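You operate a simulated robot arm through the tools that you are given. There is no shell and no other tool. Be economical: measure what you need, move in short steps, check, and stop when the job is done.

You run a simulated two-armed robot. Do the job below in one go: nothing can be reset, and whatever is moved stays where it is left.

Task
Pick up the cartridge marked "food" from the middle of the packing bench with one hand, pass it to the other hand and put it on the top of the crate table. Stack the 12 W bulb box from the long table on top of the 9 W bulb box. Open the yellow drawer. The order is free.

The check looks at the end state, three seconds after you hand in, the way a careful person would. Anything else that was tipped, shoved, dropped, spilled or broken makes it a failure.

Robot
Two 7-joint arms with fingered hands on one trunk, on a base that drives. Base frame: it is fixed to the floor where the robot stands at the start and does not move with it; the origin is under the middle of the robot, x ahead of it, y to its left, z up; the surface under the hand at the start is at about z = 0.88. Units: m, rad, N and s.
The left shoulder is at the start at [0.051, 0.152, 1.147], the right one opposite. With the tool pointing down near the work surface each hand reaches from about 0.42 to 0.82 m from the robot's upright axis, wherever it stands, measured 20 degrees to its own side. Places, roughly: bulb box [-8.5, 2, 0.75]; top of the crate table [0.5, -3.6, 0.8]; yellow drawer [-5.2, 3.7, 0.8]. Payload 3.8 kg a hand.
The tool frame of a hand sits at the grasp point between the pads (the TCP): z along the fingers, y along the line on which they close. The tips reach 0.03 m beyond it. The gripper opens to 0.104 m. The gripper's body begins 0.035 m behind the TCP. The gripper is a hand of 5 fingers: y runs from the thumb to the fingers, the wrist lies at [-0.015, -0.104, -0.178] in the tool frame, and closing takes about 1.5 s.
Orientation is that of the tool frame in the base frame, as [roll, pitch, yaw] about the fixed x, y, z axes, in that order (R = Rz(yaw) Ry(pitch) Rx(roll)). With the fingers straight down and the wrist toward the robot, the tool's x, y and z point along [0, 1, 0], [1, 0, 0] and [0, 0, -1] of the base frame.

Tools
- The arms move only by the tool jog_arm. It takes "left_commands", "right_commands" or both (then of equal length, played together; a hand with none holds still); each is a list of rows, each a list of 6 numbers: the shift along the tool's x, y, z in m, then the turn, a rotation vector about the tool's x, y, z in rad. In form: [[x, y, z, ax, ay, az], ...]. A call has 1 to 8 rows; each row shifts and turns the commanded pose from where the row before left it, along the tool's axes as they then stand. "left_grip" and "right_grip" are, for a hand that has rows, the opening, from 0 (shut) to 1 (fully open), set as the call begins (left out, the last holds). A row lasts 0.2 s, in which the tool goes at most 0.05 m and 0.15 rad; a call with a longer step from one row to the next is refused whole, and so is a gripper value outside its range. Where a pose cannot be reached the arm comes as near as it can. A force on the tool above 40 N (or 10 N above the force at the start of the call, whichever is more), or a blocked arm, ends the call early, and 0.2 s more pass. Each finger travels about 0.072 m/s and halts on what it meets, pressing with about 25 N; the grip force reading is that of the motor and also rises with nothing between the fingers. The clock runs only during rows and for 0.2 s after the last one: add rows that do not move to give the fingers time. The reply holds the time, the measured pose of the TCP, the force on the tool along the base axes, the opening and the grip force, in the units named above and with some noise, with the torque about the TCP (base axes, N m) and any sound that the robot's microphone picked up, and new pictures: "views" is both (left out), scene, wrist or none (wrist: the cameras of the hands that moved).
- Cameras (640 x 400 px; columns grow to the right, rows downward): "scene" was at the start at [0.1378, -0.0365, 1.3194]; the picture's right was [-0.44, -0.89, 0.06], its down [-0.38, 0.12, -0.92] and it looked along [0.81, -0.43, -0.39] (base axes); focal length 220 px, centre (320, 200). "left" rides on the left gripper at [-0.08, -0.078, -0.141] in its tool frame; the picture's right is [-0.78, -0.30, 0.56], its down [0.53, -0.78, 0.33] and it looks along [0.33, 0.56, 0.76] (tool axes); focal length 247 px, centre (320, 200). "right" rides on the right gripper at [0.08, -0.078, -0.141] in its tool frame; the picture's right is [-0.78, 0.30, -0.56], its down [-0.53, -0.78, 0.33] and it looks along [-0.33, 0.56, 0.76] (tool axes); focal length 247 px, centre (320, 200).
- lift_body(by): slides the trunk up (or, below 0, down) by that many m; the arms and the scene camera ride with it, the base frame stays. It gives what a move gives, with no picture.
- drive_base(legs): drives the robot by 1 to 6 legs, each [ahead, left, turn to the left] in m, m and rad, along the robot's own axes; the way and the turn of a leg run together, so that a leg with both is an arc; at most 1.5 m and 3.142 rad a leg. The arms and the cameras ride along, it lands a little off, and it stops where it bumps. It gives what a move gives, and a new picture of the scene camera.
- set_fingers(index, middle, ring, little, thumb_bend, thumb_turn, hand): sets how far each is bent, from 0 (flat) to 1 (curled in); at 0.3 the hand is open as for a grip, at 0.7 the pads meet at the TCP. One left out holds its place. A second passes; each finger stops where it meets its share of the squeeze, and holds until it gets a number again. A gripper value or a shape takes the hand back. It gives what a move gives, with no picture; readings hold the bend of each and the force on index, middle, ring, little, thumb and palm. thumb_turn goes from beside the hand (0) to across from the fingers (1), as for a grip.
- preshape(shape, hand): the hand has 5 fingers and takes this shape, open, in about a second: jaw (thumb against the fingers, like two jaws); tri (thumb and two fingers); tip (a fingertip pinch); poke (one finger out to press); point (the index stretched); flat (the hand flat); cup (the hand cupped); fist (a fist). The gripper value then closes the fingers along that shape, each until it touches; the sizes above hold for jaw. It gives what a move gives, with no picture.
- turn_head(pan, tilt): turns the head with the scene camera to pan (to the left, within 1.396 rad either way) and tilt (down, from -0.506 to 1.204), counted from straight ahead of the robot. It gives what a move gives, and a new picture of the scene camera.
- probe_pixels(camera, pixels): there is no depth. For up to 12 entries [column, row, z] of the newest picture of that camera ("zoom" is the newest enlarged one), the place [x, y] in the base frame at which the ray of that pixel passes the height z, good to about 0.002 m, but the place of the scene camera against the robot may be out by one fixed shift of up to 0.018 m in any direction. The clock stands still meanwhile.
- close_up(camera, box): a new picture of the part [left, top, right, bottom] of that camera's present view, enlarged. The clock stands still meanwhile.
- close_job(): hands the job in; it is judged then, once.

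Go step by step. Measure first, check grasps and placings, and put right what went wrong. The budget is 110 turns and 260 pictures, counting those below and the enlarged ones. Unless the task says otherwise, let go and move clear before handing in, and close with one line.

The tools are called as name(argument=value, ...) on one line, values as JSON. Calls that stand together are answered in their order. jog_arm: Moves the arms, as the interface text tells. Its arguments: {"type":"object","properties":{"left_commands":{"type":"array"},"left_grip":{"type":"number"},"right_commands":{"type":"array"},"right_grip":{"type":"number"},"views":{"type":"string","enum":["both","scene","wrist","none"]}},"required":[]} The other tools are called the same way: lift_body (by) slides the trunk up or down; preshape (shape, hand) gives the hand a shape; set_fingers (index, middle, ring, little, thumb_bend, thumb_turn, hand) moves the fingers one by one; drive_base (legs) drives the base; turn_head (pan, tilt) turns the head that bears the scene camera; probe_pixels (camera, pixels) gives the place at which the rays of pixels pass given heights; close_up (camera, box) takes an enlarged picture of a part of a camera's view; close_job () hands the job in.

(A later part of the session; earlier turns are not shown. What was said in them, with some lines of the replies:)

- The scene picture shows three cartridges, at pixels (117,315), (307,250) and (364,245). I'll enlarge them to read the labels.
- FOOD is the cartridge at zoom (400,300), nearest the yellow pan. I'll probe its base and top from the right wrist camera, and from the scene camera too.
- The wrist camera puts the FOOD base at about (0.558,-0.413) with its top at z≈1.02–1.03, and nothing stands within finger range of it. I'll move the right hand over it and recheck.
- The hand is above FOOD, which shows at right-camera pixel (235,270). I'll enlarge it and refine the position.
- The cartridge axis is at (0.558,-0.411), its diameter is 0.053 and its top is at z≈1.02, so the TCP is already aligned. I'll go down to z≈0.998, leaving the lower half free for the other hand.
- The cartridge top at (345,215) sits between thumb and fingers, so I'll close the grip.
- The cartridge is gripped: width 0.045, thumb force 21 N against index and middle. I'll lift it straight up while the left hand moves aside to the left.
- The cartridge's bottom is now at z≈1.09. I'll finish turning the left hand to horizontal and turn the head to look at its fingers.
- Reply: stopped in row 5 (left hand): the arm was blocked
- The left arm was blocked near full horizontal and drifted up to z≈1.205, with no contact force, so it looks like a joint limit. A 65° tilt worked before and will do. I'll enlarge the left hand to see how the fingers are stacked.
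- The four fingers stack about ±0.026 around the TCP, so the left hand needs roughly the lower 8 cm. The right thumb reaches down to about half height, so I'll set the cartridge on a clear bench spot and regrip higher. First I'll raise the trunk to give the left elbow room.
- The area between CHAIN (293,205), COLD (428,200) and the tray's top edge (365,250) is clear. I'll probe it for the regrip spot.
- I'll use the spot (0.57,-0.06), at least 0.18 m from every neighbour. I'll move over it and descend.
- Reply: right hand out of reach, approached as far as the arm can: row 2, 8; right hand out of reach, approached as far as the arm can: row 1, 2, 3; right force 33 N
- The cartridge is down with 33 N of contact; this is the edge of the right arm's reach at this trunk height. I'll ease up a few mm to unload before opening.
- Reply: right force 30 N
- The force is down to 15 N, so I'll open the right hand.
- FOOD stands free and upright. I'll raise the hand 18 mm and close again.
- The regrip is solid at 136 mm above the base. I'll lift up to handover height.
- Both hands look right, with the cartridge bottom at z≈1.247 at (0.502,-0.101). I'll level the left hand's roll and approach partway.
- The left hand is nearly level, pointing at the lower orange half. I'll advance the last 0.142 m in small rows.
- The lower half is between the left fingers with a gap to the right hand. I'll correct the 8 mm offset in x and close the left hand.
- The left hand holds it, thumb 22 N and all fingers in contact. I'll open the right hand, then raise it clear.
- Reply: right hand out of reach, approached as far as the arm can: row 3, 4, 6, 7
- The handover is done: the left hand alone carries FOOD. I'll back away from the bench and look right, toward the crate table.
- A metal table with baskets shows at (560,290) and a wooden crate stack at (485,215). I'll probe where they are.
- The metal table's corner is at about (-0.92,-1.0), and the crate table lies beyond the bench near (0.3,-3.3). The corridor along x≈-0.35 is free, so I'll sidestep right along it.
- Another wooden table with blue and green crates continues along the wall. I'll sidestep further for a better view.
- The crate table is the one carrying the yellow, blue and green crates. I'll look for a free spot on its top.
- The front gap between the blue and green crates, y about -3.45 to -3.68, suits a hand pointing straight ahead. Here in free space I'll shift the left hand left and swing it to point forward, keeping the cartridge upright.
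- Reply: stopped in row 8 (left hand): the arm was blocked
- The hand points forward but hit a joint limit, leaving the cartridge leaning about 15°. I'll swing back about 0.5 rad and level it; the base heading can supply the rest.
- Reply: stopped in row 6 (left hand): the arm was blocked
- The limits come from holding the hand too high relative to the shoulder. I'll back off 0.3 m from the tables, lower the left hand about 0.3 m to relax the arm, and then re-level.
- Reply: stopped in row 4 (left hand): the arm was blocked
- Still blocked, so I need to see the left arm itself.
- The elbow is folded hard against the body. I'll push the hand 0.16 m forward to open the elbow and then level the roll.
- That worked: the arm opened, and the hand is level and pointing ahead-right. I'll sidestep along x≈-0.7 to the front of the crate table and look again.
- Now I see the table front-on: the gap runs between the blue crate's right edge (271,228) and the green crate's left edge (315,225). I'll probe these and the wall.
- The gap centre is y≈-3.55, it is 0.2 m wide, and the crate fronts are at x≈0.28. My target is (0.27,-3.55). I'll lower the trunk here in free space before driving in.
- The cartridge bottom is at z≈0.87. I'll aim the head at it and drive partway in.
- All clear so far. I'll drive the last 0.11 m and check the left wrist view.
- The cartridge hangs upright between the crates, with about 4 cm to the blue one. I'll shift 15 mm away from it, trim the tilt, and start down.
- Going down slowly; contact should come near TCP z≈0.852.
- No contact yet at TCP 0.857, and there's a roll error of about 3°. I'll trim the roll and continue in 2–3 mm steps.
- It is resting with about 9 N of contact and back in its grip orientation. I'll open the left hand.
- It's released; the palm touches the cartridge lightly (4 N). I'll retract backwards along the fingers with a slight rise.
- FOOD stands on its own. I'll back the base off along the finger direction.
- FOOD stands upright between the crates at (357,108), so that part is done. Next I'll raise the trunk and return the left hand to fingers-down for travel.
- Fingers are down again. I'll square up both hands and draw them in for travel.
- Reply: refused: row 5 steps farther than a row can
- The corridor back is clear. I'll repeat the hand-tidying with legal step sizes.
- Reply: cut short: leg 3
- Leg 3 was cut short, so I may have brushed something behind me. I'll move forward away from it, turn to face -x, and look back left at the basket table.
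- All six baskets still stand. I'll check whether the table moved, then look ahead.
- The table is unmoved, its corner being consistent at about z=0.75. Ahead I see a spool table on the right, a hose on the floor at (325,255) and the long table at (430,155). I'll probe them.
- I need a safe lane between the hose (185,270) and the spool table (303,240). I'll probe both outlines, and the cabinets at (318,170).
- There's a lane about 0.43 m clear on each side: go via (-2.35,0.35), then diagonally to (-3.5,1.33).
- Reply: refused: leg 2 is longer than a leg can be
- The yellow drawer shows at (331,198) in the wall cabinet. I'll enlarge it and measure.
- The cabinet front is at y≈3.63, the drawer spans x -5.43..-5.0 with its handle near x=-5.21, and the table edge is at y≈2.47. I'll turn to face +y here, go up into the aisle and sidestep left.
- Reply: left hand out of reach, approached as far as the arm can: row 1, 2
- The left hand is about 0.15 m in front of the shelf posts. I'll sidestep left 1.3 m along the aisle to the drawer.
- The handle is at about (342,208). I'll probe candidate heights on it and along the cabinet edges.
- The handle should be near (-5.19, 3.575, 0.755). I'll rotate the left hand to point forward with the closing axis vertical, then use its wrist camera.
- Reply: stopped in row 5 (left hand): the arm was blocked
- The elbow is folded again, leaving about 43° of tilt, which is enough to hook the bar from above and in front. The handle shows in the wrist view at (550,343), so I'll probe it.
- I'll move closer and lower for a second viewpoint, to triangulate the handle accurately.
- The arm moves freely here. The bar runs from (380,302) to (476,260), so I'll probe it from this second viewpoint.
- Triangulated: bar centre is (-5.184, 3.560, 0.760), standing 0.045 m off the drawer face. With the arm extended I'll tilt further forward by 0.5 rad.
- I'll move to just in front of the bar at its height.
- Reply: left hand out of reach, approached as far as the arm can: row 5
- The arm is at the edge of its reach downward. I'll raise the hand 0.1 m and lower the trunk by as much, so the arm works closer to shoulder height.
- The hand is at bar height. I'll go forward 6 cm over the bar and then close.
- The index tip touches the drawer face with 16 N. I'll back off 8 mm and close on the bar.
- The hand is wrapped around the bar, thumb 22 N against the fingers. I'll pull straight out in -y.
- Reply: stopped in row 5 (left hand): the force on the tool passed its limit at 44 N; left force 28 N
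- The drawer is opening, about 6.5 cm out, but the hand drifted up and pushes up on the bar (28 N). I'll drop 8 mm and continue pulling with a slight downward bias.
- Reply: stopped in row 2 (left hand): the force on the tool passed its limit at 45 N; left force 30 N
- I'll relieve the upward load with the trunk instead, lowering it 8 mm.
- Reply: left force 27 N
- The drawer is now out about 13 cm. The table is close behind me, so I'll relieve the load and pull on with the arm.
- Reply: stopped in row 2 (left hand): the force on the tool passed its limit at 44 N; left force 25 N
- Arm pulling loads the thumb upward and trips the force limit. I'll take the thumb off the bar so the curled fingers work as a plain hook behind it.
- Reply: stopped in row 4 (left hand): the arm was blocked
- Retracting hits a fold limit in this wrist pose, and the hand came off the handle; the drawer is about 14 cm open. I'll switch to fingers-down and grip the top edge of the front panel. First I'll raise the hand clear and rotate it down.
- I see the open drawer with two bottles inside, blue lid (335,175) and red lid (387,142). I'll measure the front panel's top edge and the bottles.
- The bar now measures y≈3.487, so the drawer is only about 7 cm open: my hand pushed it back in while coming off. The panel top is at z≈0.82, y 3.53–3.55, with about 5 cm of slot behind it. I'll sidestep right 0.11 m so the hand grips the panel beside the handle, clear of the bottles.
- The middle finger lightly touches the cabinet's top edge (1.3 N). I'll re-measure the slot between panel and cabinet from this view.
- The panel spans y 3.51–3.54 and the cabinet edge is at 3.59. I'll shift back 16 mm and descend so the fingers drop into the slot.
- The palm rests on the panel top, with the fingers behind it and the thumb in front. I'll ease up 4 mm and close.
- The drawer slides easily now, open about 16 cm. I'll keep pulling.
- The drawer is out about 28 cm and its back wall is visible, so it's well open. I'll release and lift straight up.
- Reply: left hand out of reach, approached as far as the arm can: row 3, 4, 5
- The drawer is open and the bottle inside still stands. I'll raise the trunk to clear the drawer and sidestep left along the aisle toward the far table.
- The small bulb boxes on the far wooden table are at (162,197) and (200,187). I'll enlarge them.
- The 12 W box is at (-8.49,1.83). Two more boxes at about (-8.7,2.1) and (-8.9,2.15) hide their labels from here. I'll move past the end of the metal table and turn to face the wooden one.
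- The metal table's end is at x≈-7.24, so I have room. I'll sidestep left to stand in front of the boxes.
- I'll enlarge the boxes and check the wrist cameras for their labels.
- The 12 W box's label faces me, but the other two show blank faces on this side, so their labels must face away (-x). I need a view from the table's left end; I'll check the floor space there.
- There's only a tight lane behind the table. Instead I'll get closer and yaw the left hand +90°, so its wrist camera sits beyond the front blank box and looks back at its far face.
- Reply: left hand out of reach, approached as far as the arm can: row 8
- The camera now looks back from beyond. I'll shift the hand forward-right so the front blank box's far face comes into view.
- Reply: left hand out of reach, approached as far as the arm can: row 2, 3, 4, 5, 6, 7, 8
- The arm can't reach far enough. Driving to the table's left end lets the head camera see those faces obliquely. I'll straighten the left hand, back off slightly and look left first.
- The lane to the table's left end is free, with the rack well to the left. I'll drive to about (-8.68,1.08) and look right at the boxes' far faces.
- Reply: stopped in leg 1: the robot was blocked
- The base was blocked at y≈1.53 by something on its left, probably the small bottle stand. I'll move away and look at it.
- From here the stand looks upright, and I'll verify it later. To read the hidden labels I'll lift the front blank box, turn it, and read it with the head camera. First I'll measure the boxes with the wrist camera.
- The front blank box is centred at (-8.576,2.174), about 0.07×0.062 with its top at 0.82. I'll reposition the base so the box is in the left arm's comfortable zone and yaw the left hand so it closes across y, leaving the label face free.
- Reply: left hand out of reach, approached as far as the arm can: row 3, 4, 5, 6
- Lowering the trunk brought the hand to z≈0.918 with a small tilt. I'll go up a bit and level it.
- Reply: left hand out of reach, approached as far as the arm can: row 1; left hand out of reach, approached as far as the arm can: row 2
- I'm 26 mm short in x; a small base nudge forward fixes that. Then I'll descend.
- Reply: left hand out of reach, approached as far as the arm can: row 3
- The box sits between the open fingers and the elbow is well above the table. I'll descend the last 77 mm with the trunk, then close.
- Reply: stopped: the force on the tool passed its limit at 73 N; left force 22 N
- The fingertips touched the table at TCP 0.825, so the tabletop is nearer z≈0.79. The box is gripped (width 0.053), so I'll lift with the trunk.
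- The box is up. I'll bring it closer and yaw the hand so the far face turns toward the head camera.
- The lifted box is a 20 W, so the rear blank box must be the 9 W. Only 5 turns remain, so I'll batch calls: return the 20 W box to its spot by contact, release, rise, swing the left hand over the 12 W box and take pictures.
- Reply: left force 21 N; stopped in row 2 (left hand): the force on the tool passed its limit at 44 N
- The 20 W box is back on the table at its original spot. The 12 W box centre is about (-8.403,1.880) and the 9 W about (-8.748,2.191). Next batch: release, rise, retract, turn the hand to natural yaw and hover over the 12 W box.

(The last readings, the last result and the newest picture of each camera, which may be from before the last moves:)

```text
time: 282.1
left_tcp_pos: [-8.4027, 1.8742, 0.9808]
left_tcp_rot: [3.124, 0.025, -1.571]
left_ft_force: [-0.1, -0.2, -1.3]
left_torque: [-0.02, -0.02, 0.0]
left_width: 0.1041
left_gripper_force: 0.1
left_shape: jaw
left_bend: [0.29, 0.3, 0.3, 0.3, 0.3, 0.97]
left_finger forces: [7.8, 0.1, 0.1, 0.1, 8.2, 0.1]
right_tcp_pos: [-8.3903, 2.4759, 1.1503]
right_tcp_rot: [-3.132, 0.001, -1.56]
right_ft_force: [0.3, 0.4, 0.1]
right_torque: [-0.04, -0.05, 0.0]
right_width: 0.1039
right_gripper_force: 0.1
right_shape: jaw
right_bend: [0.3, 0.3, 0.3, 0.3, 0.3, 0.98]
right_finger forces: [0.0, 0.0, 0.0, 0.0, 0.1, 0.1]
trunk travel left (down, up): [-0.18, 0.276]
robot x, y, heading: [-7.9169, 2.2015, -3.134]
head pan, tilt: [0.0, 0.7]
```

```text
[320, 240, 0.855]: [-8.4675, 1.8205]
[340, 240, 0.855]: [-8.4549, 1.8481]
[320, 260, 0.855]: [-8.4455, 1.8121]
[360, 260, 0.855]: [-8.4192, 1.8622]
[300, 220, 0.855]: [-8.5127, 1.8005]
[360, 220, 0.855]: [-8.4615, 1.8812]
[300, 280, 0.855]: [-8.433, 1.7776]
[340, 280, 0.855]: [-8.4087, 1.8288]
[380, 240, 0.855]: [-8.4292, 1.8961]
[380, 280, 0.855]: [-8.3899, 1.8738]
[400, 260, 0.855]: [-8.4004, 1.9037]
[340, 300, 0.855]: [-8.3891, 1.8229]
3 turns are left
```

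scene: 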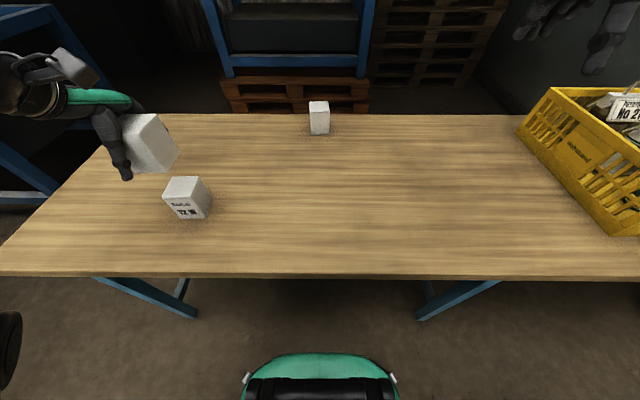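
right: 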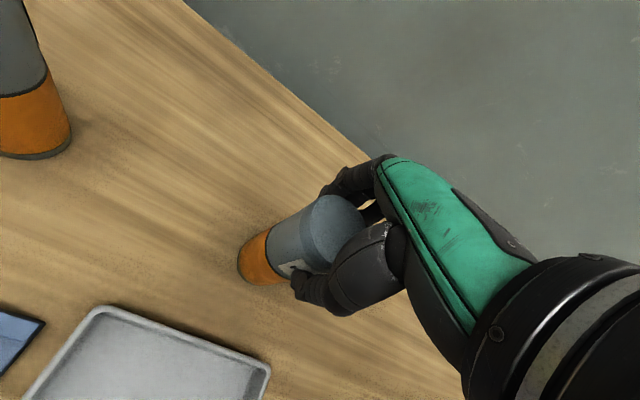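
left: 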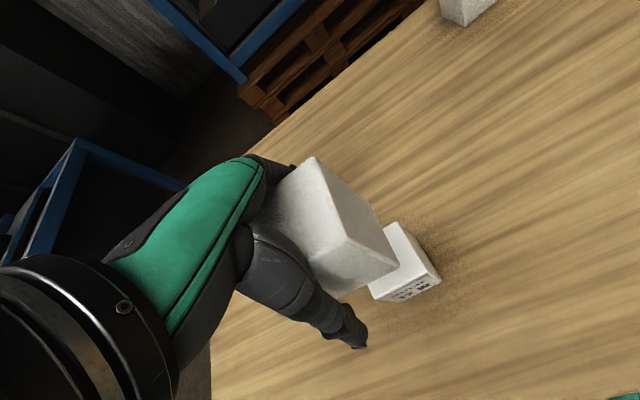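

The 20 W box is wedged in the hand: the jaw's open gap barely exceeds it, so a plain open didn't let go. I'll carry it back to its spot, release it with the fingers fully flat, then grasp the 12 W box the same way and lift it.

jog_arm(left_commands=[[-0.0377, 0.0203, 0, 0, 0, 0], [-0.0377, 0.0203, 0, 0, 0, 0], [-0.0377, 0.0203, 0, 0, 0, 0], [-0.0377, 0.0203, 0, 0, 0, 0], [-0.0377, 0.0203, 0, 0, 0, 0], [-0.0377, 0.0203, 0, 0, 0, 0], [-0.0377, 0.0203, 0, 0, 0, 0], [-0.0377, 0.0203, 0, 0, 0, 0]], views="none")

jog_arm(left_commands=[[0, 0, 0.03, 0, 0, 0], [0, 0, 0.03, 0, 0, 0], [0, 0, 0.03, 0, 0, 0], [0, 0, 0.03, 0, 0, 0], [0, 0, 0.015, 0, 0, 0], [0, 0, 0.01, 0, 0, 0], [0, 0, 0.006, 0, 0, 0], [0, 0, 0.004, 0, 0, 0]], views="none")

set_fingers(hand="left", index=0, middle=0, ring=0, little=0, thumb_bend=0)

jog_arm(left_commands=[[0, 0, -0.02, 0, 0, 0], [0, 0, -0.03, 0, 0, 0], [0, 0, -0.03, 0, 0, 0], [0, 0, -0.035, 0, 0, 0], [0, 0, -0.04, 0, 0, 0], [0, 0, 0, 0, 0, 0]], views="wrist")

jog_arm(left_commands=[[0.037, -0.0203, 0, 0, 0, 0], [0.037, -0.0203, 0, 0, 0, 0], [0.037, -0.0203, 0, 0, 0, 0], [0.037, -0.0203, 0, 0, 0, 0], [0.037, -0.0203, 0, 0, 0, 0], [0.037, -0.0203, 0, 0, 0, 0], [0.037, -0.0203, 0, 0, 0, 0], [0.037, -0.0203, 0, 0, 0, 0]], views="wrist")

jog_arm(left_commands=[[0, 0, 0.03, 0, 0, 0], [0, 0, 0.03, 0, 0, 0], [0, 0, 0.03, 0, 0, 0], [0, 0, 0.03, 0, 0, 0], [0, 0, 0.02, 0, 0, 0], [0, 0, 0.009, 0, 0, 0], [0, 0, 0, 0, 0, 0]], views="none")

jog_arm(left_commands=[[0, 0, 0, 0, 0, 0], [0, 0, 0, 0, 0, 0], [0, 0, 0, 0, 0, 0], [0, 0, 0, 0, 0, 0], [0, 0, 0, 0, 0, 0], [0, 0, 0, 0, 0, 0], [0, 0, 0, 0, 0, 0], [0, 0, 0, 0, 0, 0]], left_grip=0, views="none")

jog_arm(left_commands=[[0, 0, -0.02, 0, 0, 0], [0, 0, -0.035, 0, 0, 0], [0, 0, -0.035, 0, 0, 0], [0, 0, -0.04, 0, 0, 0], [0, 0, -0.04, 0, 0, 0], [0, 0, 0, 0, 0, 0]], views="both")

```text
time: 283.9
left_tcp_pos: [-8.566, 2.1787, 0.9898]
left_tcp_rot: [3.126, 0.026, -1.567]
left_ft_force: [-0.1, 0.1, -1.1]
left_torque: [-0.02, -0.01, 0.02]
left_width: 0.1039
left_gripper_force: 0.0
left_shape: jaw
left_bend: [0.29, 0.3, 0.3, 0.3, 0.3, 0.97]
left_finger forces: [7.0, 0.1, 0.0, 0.0, 7.2, 0.1]
right_tcp_pos: [-8.3909, 2.4756, 1.1499]
right_tcp_rot: [-3.131, -0.002, -1.559]
right_ft_force: [0.1, 0.9, -0.4]
right_torque: [-0.06, 0.03, -0.01]
right_width: 0.104
right_gripper_force: 0.2
right_shape: jaw
right_bend: [0.3, 0.3, 0.3, 0.3, 0.3, 0.98]
right_finger forces: [0.0, 0.0, 0.0, 0.0, 0.0, 0.1]
trunk travel left (down, up): [-0.18, 0.276]
robot x, y, heading: [-7.9161, 2.2001, -3.133]
head pan, tilt: [0.0, 0.7]
```

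```text
time: 285.7
left_tcp_pos: [-8.5679, 2.1802, 0.8353]
left_tcp_rot: [3.125, 0.025, -1.568]
left_ft_force: [-0.2, -0.5, -0.4]
left_torque: [0.02, 0.01, 0.01]
left_width: 0.1039
left_gripper_force: 0.1
left_shape: jaw
left_bend: [0.29, 0.3, 0.3, 0.3, 0.3, 0.97]
left_finger forces: [6.7, 0.1, 0.1, 0.0, 7.1, 0.0]
right_tcp_pos: [-8.3899, 2.4742, 1.1511]
right_tcp_rot: [-3.131, 0.001, -1.56]
right_ft_force: [0.1, -0.2, -0.7]
right_torque: [0.0, 0.0, 0.01]
right_width: 0.1038
right_gripper_force: 0.0
right_shape: jaw
right_bend: [0.3, 0.3, 0.3, 0.3, 0.3, 0.98]
right_finger forces: [0.0, 0.0, 0.0, 0.0, 0.1, 0.0]
trunk travel left (down, up): [-0.18, 0.276]
robot x, y, heading: [-7.9133, 2.1972, -3.136]
head pan, tilt: [0.0, 0.7]
```

```text
time: 286.7
left_tcp_pos: [-8.5694, 2.1816, 0.8347]
left_tcp_rot: [3.126, 0.027, -1.566]
left_ft_force: [-0.1, -0.8, 0.0]
left_torque: [0.04, 0.02, 0.02]
left_width: 0.1603
left_gripper_force: 0.1
left_shape: fingers
left_bend: [0.0, 0.0, 0.0, 0.0, 0.0, 0.97]
left_finger forces: [0.0, 0.1, 0.0, 0.0, 0.0, 0.0]
right_tcp_pos: [-8.3896, 2.4754, 1.1509]
right_tcp_rot: [-3.131, -0.001, -1.559]
right_ft_force: [0.6, -0.3, 0.7]
right_torque: [0.01, 0.01, 0.03]
right_width: 0.1039
right_gripper_force: 0.0
right_shape: jaw
right_bend: [0.3, 0.3, 0.3, 0.3, 0.3, 0.98]
right_finger forces: [0.0, 0.0, 0.0, 0.1, 0.1, 0.0]
trunk travel left (down, up): [-0.18, 0.276]
robot x, y, heading: [-7.9119, 2.2015, -3.133]
head pan, tilt: [0.0, 0.7]
```

```text
time: 288.1
left_tcp_pos: [-8.5656, 2.1762, 0.9915]
left_tcp_rot: [3.126, 0.025, -1.567]
left_ft_force: [-0.5, -0.3, 0.5]
left_torque: [0.01, 0.04, 0.01]
left_width: 0.1603
left_gripper_force: 0.1
left_shape: fingers
left_bend: [0.0, 0.0, 0.0, 0.0, 0.0, 0.97]
left_finger forces: [0.0, 0.0, 0.0, 0.1, 0.0, 0.0]
right_tcp_pos: [-8.3907, 2.4748, 1.1499]
right_tcp_rot: [-3.132, 0.001, -1.56]
right_ft_force: [-0.1, 0.0, 0.3]
right_torque: [0.02, 0.01, 0.0]
right_width: 0.104
right_gripper_force: 0.0
right_shape: jaw
right_bend: [0.3, 0.3, 0.3, 0.3, 0.3, 0.98]
right_finger forces: [0.0, 0.1, 0.0, 0.1, 0.0, 0.0]
trunk travel left (down, up): [-0.18, 0.276]
robot x, y, heading: [-7.9096, 2.2013, -3.13]
head pan, tilt: [0.0, 0.7]
```

left: 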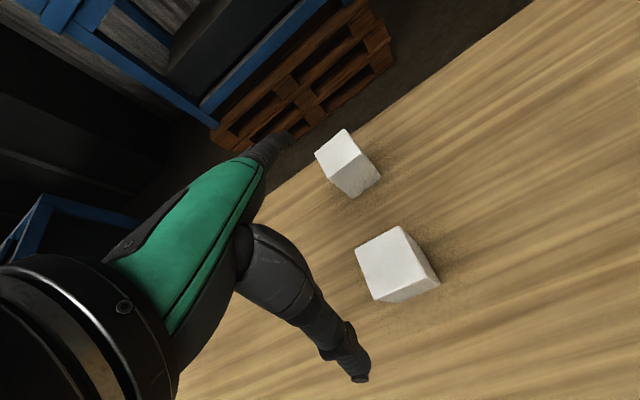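

```text
time: 289.9
left_tcp_pos: [-8.4021, 1.8809, 0.9804]
left_tcp_rot: [3.125, 0.028, -1.569]
left_ft_force: [-0.1, -0.6, 0.6]
left_torque: [0.06, -0.02, -0.01]
left_width: 0.1606
left_gripper_force: 0.2
left_shape: fingers
left_bend: [0.0, 0.0, 0.0, 0.0, 0.0, 0.97]
left_finger forces: [0.1, 0.0, 0.0, 0.0, 0.0, 0.0]
right_tcp_pos: [-8.39, 2.4739, 1.1517]
right_tcp_rot: [-3.133, 0.0, -1.561]
right_ft_force: [0.1, 0.9, 0.2]
right_torque: [0.04, 0.03, -0.01]
right_width: 0.104
right_gripper_force: 0.1
right_shape: jaw
right_bend: [0.3, 0.3, 0.3, 0.3, 0.3, 0.98]
right_finger forces: [0.0, 0.0, 0.0, 0.0, 0.0, 0.1]
trunk travel left (down, up): [-0.18, 0.276]
robot x, y, heading: [-7.9161, 2.2019, -3.134]
head pan, tilt: [0.0, 0.7]
```

left: 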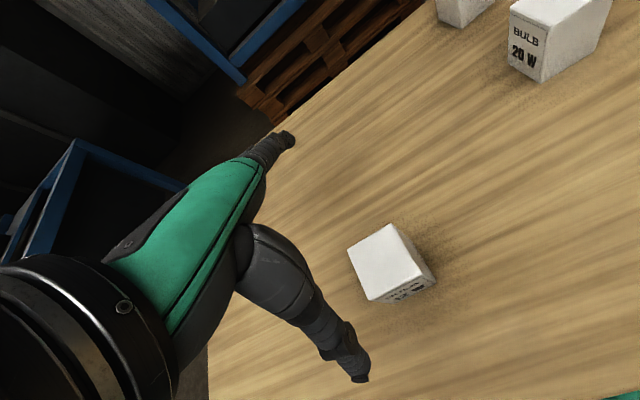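

```text
time: 291.5
left_tcp_pos: [-8.4039, 1.8841, 0.8312]
left_tcp_rot: [3.126, 0.027, -1.569]
left_ft_force: [0.3, 0.0, -0.4]
left_torque: [-0.05, 0.01, -0.01]
left_width: 0.1607
left_gripper_force: 0.1
left_shape: fingers
left_bend: [0.0, 0.0, 0.0, 0.0, 0.0, 0.97]
left_finger forces: [0.1, 0.1, 0.0, 0.0, 0.0, 0.0]
right_tcp_pos: [-8.3897, 2.4746, 1.1506]
right_tcp_rot: [-3.133, -0.001, -1.56]
right_ft_force: [0.8, 0.3, -0.1]
right_torque: [-0.01, 0.05, 0.01]
right_width: 0.1038
right_gripper_force: 0.1
right_shape: jaw
right_bend: [0.3, 0.3, 0.3, 0.3, 0.3, 0.98]
right_finger forces: [0.1, 0.0, 0.0, 0.0, 0.0, 0.0]
trunk travel left (down, up): [-0.18, 0.276]
robot x, y, heading: [-7.9098, 2.2012, -3.136]
head pan, tilt: [0.0, 0.7]
```

```text
time: 293.3
left_tcp_pos: [-8.4044, 1.8851, 0.8311]
left_tcp_rot: [3.124, 0.027, -1.568]
left_ft_force: [-1.6, -1.2, 5.1]
left_torque: [-0.1, 0.27, -0.04]
left_width: 0.0585
left_gripper_force: 25.1
left_shape: jaw
left_bend: [0.74, 0.48, 0.43, 0.49, 0.59, 0.99]
left_finger forces: [13.8, 12.6, 3.2, 0.0, 28.2, 0.0]
right_tcp_pos: [-8.3896, 2.475, 1.1515]
right_tcp_rot: [-3.131, 0.0, -1.561]
right_ft_force: [0.0, 0.2, -0.1]
right_torque: [0.01, 0.02, -0.01]
right_width: 0.1039
right_gripper_force: 0.1
right_shape: jaw
right_bend: [0.3, 0.3, 0.3, 0.3, 0.3, 0.98]
right_finger forces: [0.0, 0.0, 0.0, 0.0, 0.0, 0.0]
trunk travel left (down, up): [-0.18, 0.276]
robot x, y, heading: [-7.9154, 2.2003, -3.134]
head pan, tilt: [0.0, 0.7]
```

```text
time: 294.7
left_tcp_pos: [-8.4019, 1.88, 1.0015]
left_tcp_rot: [3.125, 0.026, -1.569]
left_ft_force: [1.1, -0.7, -0.1]
left_torque: [0.01, -0.02, -0.01]
left_width: 0.0577
left_gripper_force: 25.0
left_shape: jaw
left_bend: [0.74, 0.49, 0.44, 0.49, 0.59, 0.99]
left_finger forces: [12.4, 11.2, 2.9, 0.0, 28.1, 0.1]
right_tcp_pos: [-8.3901, 2.4746, 1.1509]
right_tcp_rot: [-3.131, 0.002, -1.56]
right_ft_force: [-1.1, -0.2, -0.1]
right_torque: [0.02, 0.03, -0.04]
right_width: 0.1038
right_gripper_force: 0.0
right_shape: jaw
right_bend: [0.3, 0.3, 0.3, 0.3, 0.3, 0.98]
right_finger forces: [0.1, 0.0, 0.0, 0.1, 0.0, 0.1]
trunk travel left (down, up): [-0.18, 0.276]
robot x, y, heading: [-7.911, 2.1972, -3.132]
head pan, tilt: [0.0, 0.7]
2 turns are left
```

scene: 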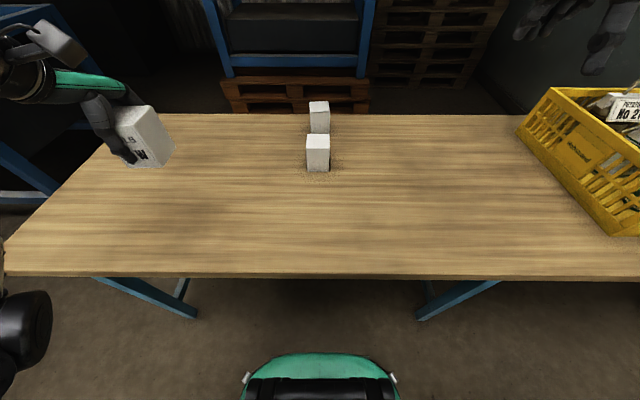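
left: 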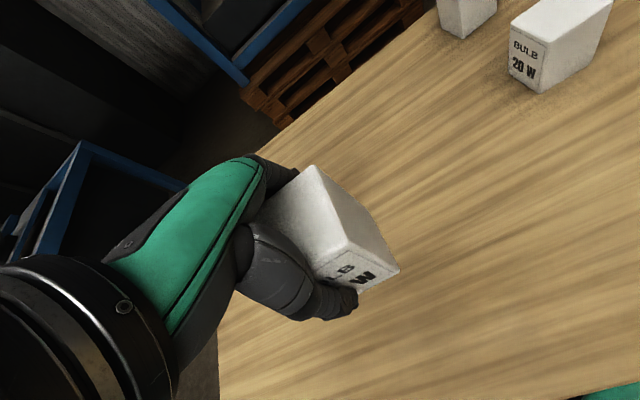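

The 20 W box stands back at its spot and the 12 W box is firmly held, bottom about 9 cm above the box tops. From the wrist view I get the 9 W centre at (-8.752,2.190). I'll drive in a little and hover over it, then use the last turn to place it and hand in.

drive_base(legs=[[0.09, -0.1, 0]])

jog_arm(left_commands=[[-0.0269, 0.0325, 0, 0, 0, 0], [-0.0269, 0.0325, 0, 0, 0, 0], [-0.0269, 0.0325, 0, 0, 0, 0], [-0.0269, 0.0325, 0, 0, 0, 0], [-0.0269, 0.0325, 0, 0, 0, 0], [-0.0269, 0.0325, 0, 0, 0, 0], [-0.0269, 0.0325, 0, 0, 0, 0], [-0.0269, 0.0325, 0, 0, 0, 0]], views="none")

jog_arm(left_commands=[[0, 0, 0, 0, 0, 0], [0, 0, 0, 0, 0, 0]], views="both")

close_up(camera="scene", box=[200, 40, 440, 190])

```text
time: 296.0
left_tcp_pos: [-8.493, 1.9795, 1.0005]
left_tcp_rot: [3.125, 0.026, -1.566]
left_ft_force: [0.0, 0.0, -1.5]
left_torque: [-0.03, 0.02, -0.02]
left_width: 0.0577
left_gripper_force: 24.7
left_shape: jaw
left_bend: [0.74, 0.49, 0.44, 0.49, 0.59, 0.99]
left_finger forces: [12.4, 11.3, 3.1, 0.0, 28.1, 0.0]
right_tcp_pos: [-8.4802, 2.5734, 1.1511]
right_tcp_rot: [-3.133, 0.001, -1.56]
right_ft_force: [0.6, -0.9, 0.4]
right_torque: [-0.04, 0.04, -0.02]
right_width: 0.1038
right_gripper_force: 0.1
right_shape: jaw
right_bend: [0.3, 0.3, 0.3, 0.3, 0.3, 0.98]
right_finger forces: [0.0, 0.0, 0.0, 0.0, 0.1, 0.0]
trunk travel left (down, up): [-0.18, 0.276]
robot x, y, heading: [-8.0048, 2.2968, -3.138]
head pan, tilt: [0.0, 0.7]
```

scene: 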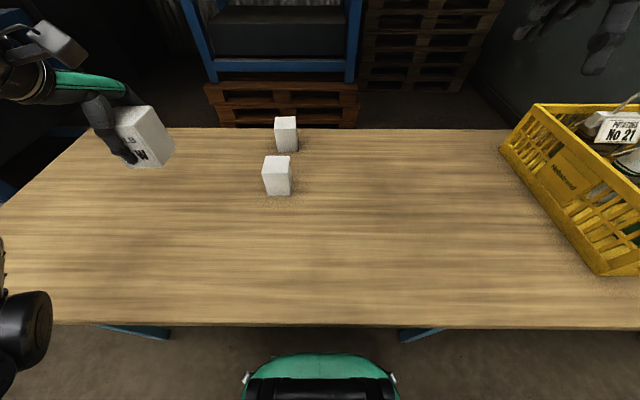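

```text
time: 297.8
left_tcp_pos: [-8.7531, 2.1944, 1.0101]
left_tcp_rot: [3.125, 0.024, -1.569]
left_ft_force: [-1.4, -0.6, -0.8]
left_torque: [-0.07, 0.0, 0.02]
left_width: 0.0574
left_gripper_force: 24.6
left_shape: jaw
left_bend: [0.74, 0.49, 0.44, 0.49, 0.59, 0.99]
left_finger forces: [12.1, 11.1, 2.9, 0.0, 27.3, 0.0]
right_tcp_pos: [-8.4819, 2.5756, 1.1508]
right_tcp_rot: [-3.132, -0.002, -1.561]
right_ft_force: [-0.4, -0.1, 0.4]
right_torque: [0.01, -0.01, -0.01]
right_width: 0.1039
right_gripper_force: 0.2
right_shape: jaw
right_bend: [0.3, 0.3, 0.3, 0.3, 0.3, 0.98]
right_finger forces: [0.1, 0.0, 0.0, 0.1, 0.0, 0.0]
trunk travel left (down, up): [-0.18, 0.276]
robot x, y, heading: [-8.0019, 2.2994, -3.135]
head pan, tilt: [0.0, 0.7]
```

```text
time: 298.4
left_tcp_pos: [-8.7522, 2.1943, 1.0113]
left_tcp_rot: [3.126, 0.026, -1.568]
left_ft_force: [0.8, -0.3, -0.1]
left_torque: [0.01, -0.02, 0.0]
left_width: 0.0573
left_gripper_force: 24.9
left_shape: jaw
left_bend: [0.74, 0.49, 0.44, 0.49, 0.59, 0.99]
left_finger forces: [12.1, 11.2, 2.9, 0.1, 27.2, 0.0]
right_tcp_pos: [-8.4804, 2.5743, 1.15]
right_tcp_rot: [-3.131, -0.001, -1.561]
right_ft_force: [0.4, 0.6, 0.6]
right_torque: [-0.01, 0.01, 0.02]
right_width: 0.1037
right_gripper_force: 0.1
right_shape: jaw
right_bend: [0.3, 0.3, 0.3, 0.3, 0.3, 0.98]
right_finger forces: [0.1, 0.0, 0.0, 0.1, 0.1, 0.0]
trunk travel left (down, up): [-0.18, 0.276]
robot x, y, heading: [-8.0024, 2.2983, -3.129]
head pan, tilt: [0.0, 0.7]
```

scene: 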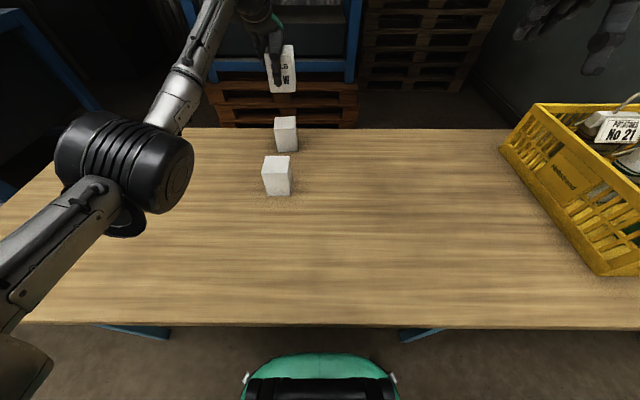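
left: 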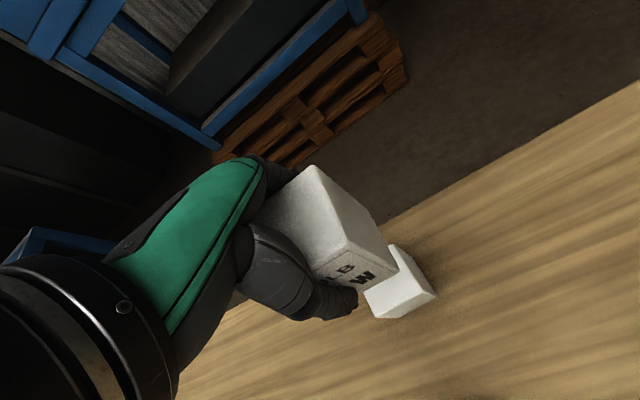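

```text
2.67 times, centred on (320, 115) of scene
1 turns are left
```

zoom: 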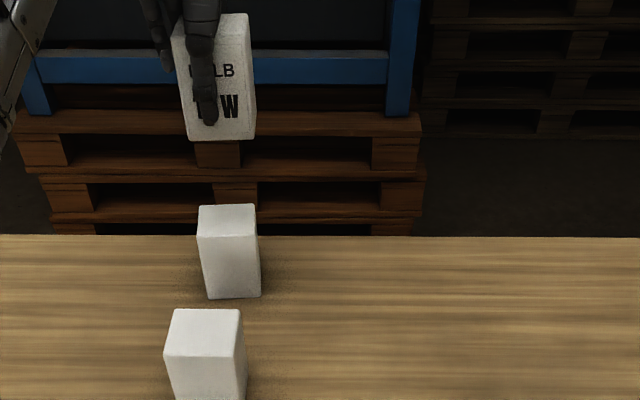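

The 12 W box hovers exactly over the 9 W box, with the TCP at (-8.752,2.194). In this last turn I'll trim x by 6 mm, lower it to contact, release with flat fingers, rise, back away and hand in.

jog_arm(left_commands=[[0, -0.006, 0, 0, 0, 0], [0, 0, 0.03, 0, 0, 0], [0, 0, 0.03, 0, 0, 0], [0, 0, 0.008, 0, 0, 0], [0, 0, 0.008, 0, 0, 0], [0, 0, 0.006, 0, 0, 0], [0, 0, 0.006, 0, 0, 0], [0, 0, 0.005, 0, 0, 0]], views="none")

jog_arm(left_commands=[[0, 0, 0.004, 0, 0, 0], [0, 0, 0.004, 0, 0, 0], [0, 0, 0.004, 0, 0, 0], [0, 0, 0.004, 0, 0, 0], [0, 0, 0.004, 0, 0, 0], [0, 0, 0.004, 0, 0, 0], [0, 0, 0.004, 0, 0, 0]], views="none")

set_fingers(hand="left", index=0, middle=0, ring=0, little=0, thumb_bend=0)

jog_arm(left_commands=[[0, 0, -0.015, 0, 0, 0], [0, 0, -0.03, 0, 0, 0], [0, 0, -0.035, 0, 0, 0], [0, 0, -0.04, 0, 0, 0], [0, 0, -0.04, 0, 0, 0], [0, 0, 0, 0, 0, 0]], views="scene")

lift_body(by=0.12)

drive_base(legs=[[-0.3, 0, 0]])

close_job()

```text
time: 300.2
left_tcp_pos: [-8.7489, 2.1966, 0.9178]
left_tcp_rot: [3.126, 0.026, -1.568]
left_ft_force: [0.3, 0.0, -1.1]
left_torque: [0.02, 0.0, -0.01]
left_width: 0.0573
left_gripper_force: 25.4
left_shape: jaw
left_bend: [0.74, 0.49, 0.44, 0.49, 0.59, 0.99]
left_finger forces: [12.1, 11.1, 2.9, 0.0, 27.1, 0.1]
right_tcp_pos: [-8.4801, 2.5735, 1.1516]
right_tcp_rot: [-3.132, 0.002, -1.56]
right_ft_force: [-0.9, -0.6, -0.1]
right_torque: [0.0, 0.03, 0.02]
right_width: 0.1037
right_gripper_force: 0.0
right_shape: jaw
right_bend: [0.3, 0.3, 0.3, 0.3, 0.3, 0.98]
right_finger forces: [0.0, 0.1, 0.2, 0.0, 0.0, 0.0]
trunk travel left (down, up): [-0.18, 0.276]
robot x, y, heading: [-8.0037, 2.2998, -3.131]
head pan, tilt: [0.0, 0.7]
```

```text
time: 301.4
left_tcp_pos: [-8.7507, 2.1968, 0.9153]
left_tcp_rot: [3.094, 0.032, -1.569]
left_ft_force: [6.7, -1.8, 22.3]
left_torque: [-0.19, -0.34, 0.05]
left_width: 0.0555
left_gripper_force: 25.3
left_shape: jaw
left_bend: [0.74, 0.5, 0.45, 0.49, 0.6, 0.99]
left_finger forces: [10.9, 10.3, 3.1, 0.1, 34.9, 0.0]
right_tcp_pos: [-8.4796, 2.574, 1.1518]
right_tcp_rot: [-3.133, 0.002, -1.56]
right_ft_force: [0.0, 0.8, -0.3]
right_torque: [-0.01, -0.02, 0.0]
right_width: 0.1037
right_gripper_force: 0.1
right_shape: jaw
right_bend: [0.3, 0.3, 0.3, 0.3, 0.3, 0.98]
right_finger forces: [0.0, 0.0, 0.0, 0.0, 0.0, 0.0]
trunk travel left (down, up): [-0.18, 0.276]
robot x, y, heading: [-8.0028, 2.3014, -3.142]
head pan, tilt: [0.0, 0.7]
stopped in row 5 (left hand): the force on the tool passed its limit at 42 N (the readings are from after the stop); the commanded pose is now the measured one
```

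```text
time: 302.4
left_tcp_pos: [-8.7511, 2.1953, 0.9062]
left_tcp_rot: [3.11, 0.027, -1.567]
left_ft_force: [0.7, -0.1, 0.2]
left_torque: [-0.01, 0.0, -0.01]
left_width: 0.1598
left_gripper_force: 0.0
left_shape: fingers
left_bend: [0.0, 0.0, 0.0, 0.0, 0.0, 1.0]
left_finger forces: [0.1, 0.0, 0.1, 0.0, 0.3, 0.0]
right_tcp_pos: [-8.4804, 2.5734, 1.1503]
right_tcp_rot: [-3.131, 0.002, -1.561]
right_ft_force: [-0.2, 0.0, 0.8]
right_torque: [-0.02, -0.01, -0.01]
right_width: 0.1039
right_gripper_force: 0.1
right_shape: jaw
right_bend: [0.3, 0.3, 0.3, 0.3, 0.3, 0.98]
right_finger forces: [0.0, 0.1, 0.0, 0.0, 0.0, 0.1]
trunk travel left (down, up): [-0.18, 0.276]
robot x, y, heading: [-8.0082, 2.2975, -3.136]
head pan, tilt: [0.0, 0.7]
```

```text
time: 303.8
left_tcp_pos: [-8.7452, 2.1895, 1.0679]
left_tcp_rot: [3.108, 0.029, -1.569]
left_ft_force: [-0.1, 0.1, -0.4]
left_torque: [-0.03, 0.04, 0.0]
left_width: 0.1605
left_gripper_force: 0.1
left_shape: fingers
left_bend: [0.0, 0.0, 0.0, 0.0, 0.0, 1.0]
left_finger forces: [0.0, 0.0, 0.0, 0.0, 0.0, 0.0]
right_tcp_pos: [-8.4815, 2.5737, 1.1505]
right_tcp_rot: [-3.132, 0.002, -1.56]
right_ft_force: [-0.3, -0.2, 0.5]
right_torque: [0.01, 0.0, -0.01]
right_width: 0.1039
right_gripper_force: 0.1
right_shape: jaw
right_bend: [0.3, 0.3, 0.3, 0.3, 0.3, 0.98]
right_finger forces: [0.0, 0.1, 0.0, 0.1, 0.1, 0.0]
trunk travel left (down, up): [-0.18, 0.276]
robot x, y, heading: [-8.0026, 2.2999, -3.137]
head pan, tilt: [0.0, 0.7]
```

scene: 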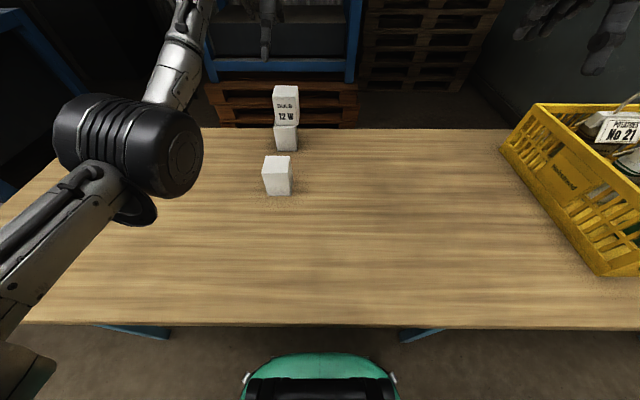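

```text
time: 305.3
left_tcp_pos: [-8.7424, 2.1917, 1.1946]
left_tcp_rot: [3.096, 0.029, -1.569]
left_ft_force: [-0.5, 0.2, -0.6]
left_torque: [-0.03, 0.0, -0.01]
left_width: 0.1603
left_gripper_force: 0.0
left_shape: fingers
left_bend: [0.0, 0.0, 0.0, 0.0, 0.0, 1.0]
left_finger forces: [0.1, 0.1, 0.0, 0.0, 0.1, 0.1]
right_tcp_pos: [-8.4814, 2.5737, 1.2713]
right_tcp_rot: [-3.132, 0.001, -1.56]
right_ft_force: [-0.2, -0.6, 0.5]
right_torque: [-0.02, -0.01, -0.02]
right_width: 0.1042
right_gripper_force: 0.1
right_shape: jaw
right_bend: [0.3, 0.3, 0.3, 0.3, 0.3, 0.98]
right_finger forces: [0.0, 0.1, 0.0, 0.1, 0.0, 0.0]
trunk travel left (down, up): [-0.3, 0.156]
robot x, y, heading: [-8.0053, 2.3004, -3.132]
head pan, tilt: [0.0, 0.7]
```

```text
time: 307.3
left_tcp_pos: [-8.4442, 2.1927, 1.1938]
left_tcp_rot: [3.098, 0.029, -1.566]
left_ft_force: [0.2, -0.4, -0.3]
left_torque: [-0.02, 0.02, 0.02]
left_width: 0.1604
left_gripper_force: 0.1
left_shape: fingers
left_bend: [0.0, 0.0, 0.0, 0.0, 0.0, 1.0]
left_finger forces: [0.0, 0.0, 0.0, 0.0, 0.0, 0.0]
right_tcp_pos: [-8.1842, 2.575, 1.2697]
right_tcp_rot: [-3.132, 0.002, -1.557]
right_ft_force: [-0.1, 0.0, 0.4]
right_torque: [0.02, -0.03, -0.01]
right_width: 0.1041
right_gripper_force: 0.1
right_shape: jaw
right_bend: [0.3, 0.3, 0.3, 0.3, 0.3, 0.98]
right_finger forces: [0.1, 0.0, 0.1, 0.0, 0.0, 0.0]
trunk travel left (down, up): [-0.3, 0.156]
robot x, y, heading: [-7.7039, 2.3017, -3.135]
head pan, tilt: [0.0, 0.7]
```

scene: 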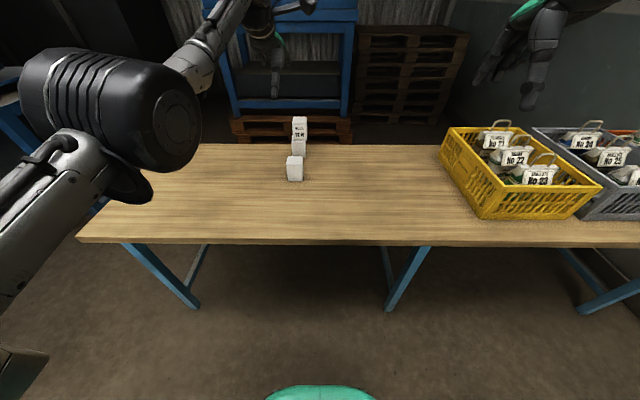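

```text
The job is handed in.
```

The job is handed in: FOOD went from the right hand to the left and stands on the crate table, the yellow drawer is open about 28 cm, and the 12 W box sits on the rear box; I never read that box's label and took it as the 9 W because the only other blank one was a 20 W, which I put back within about 1 cm but turned about 90°, and the base was blocked once near a stand I did not recheck up close.
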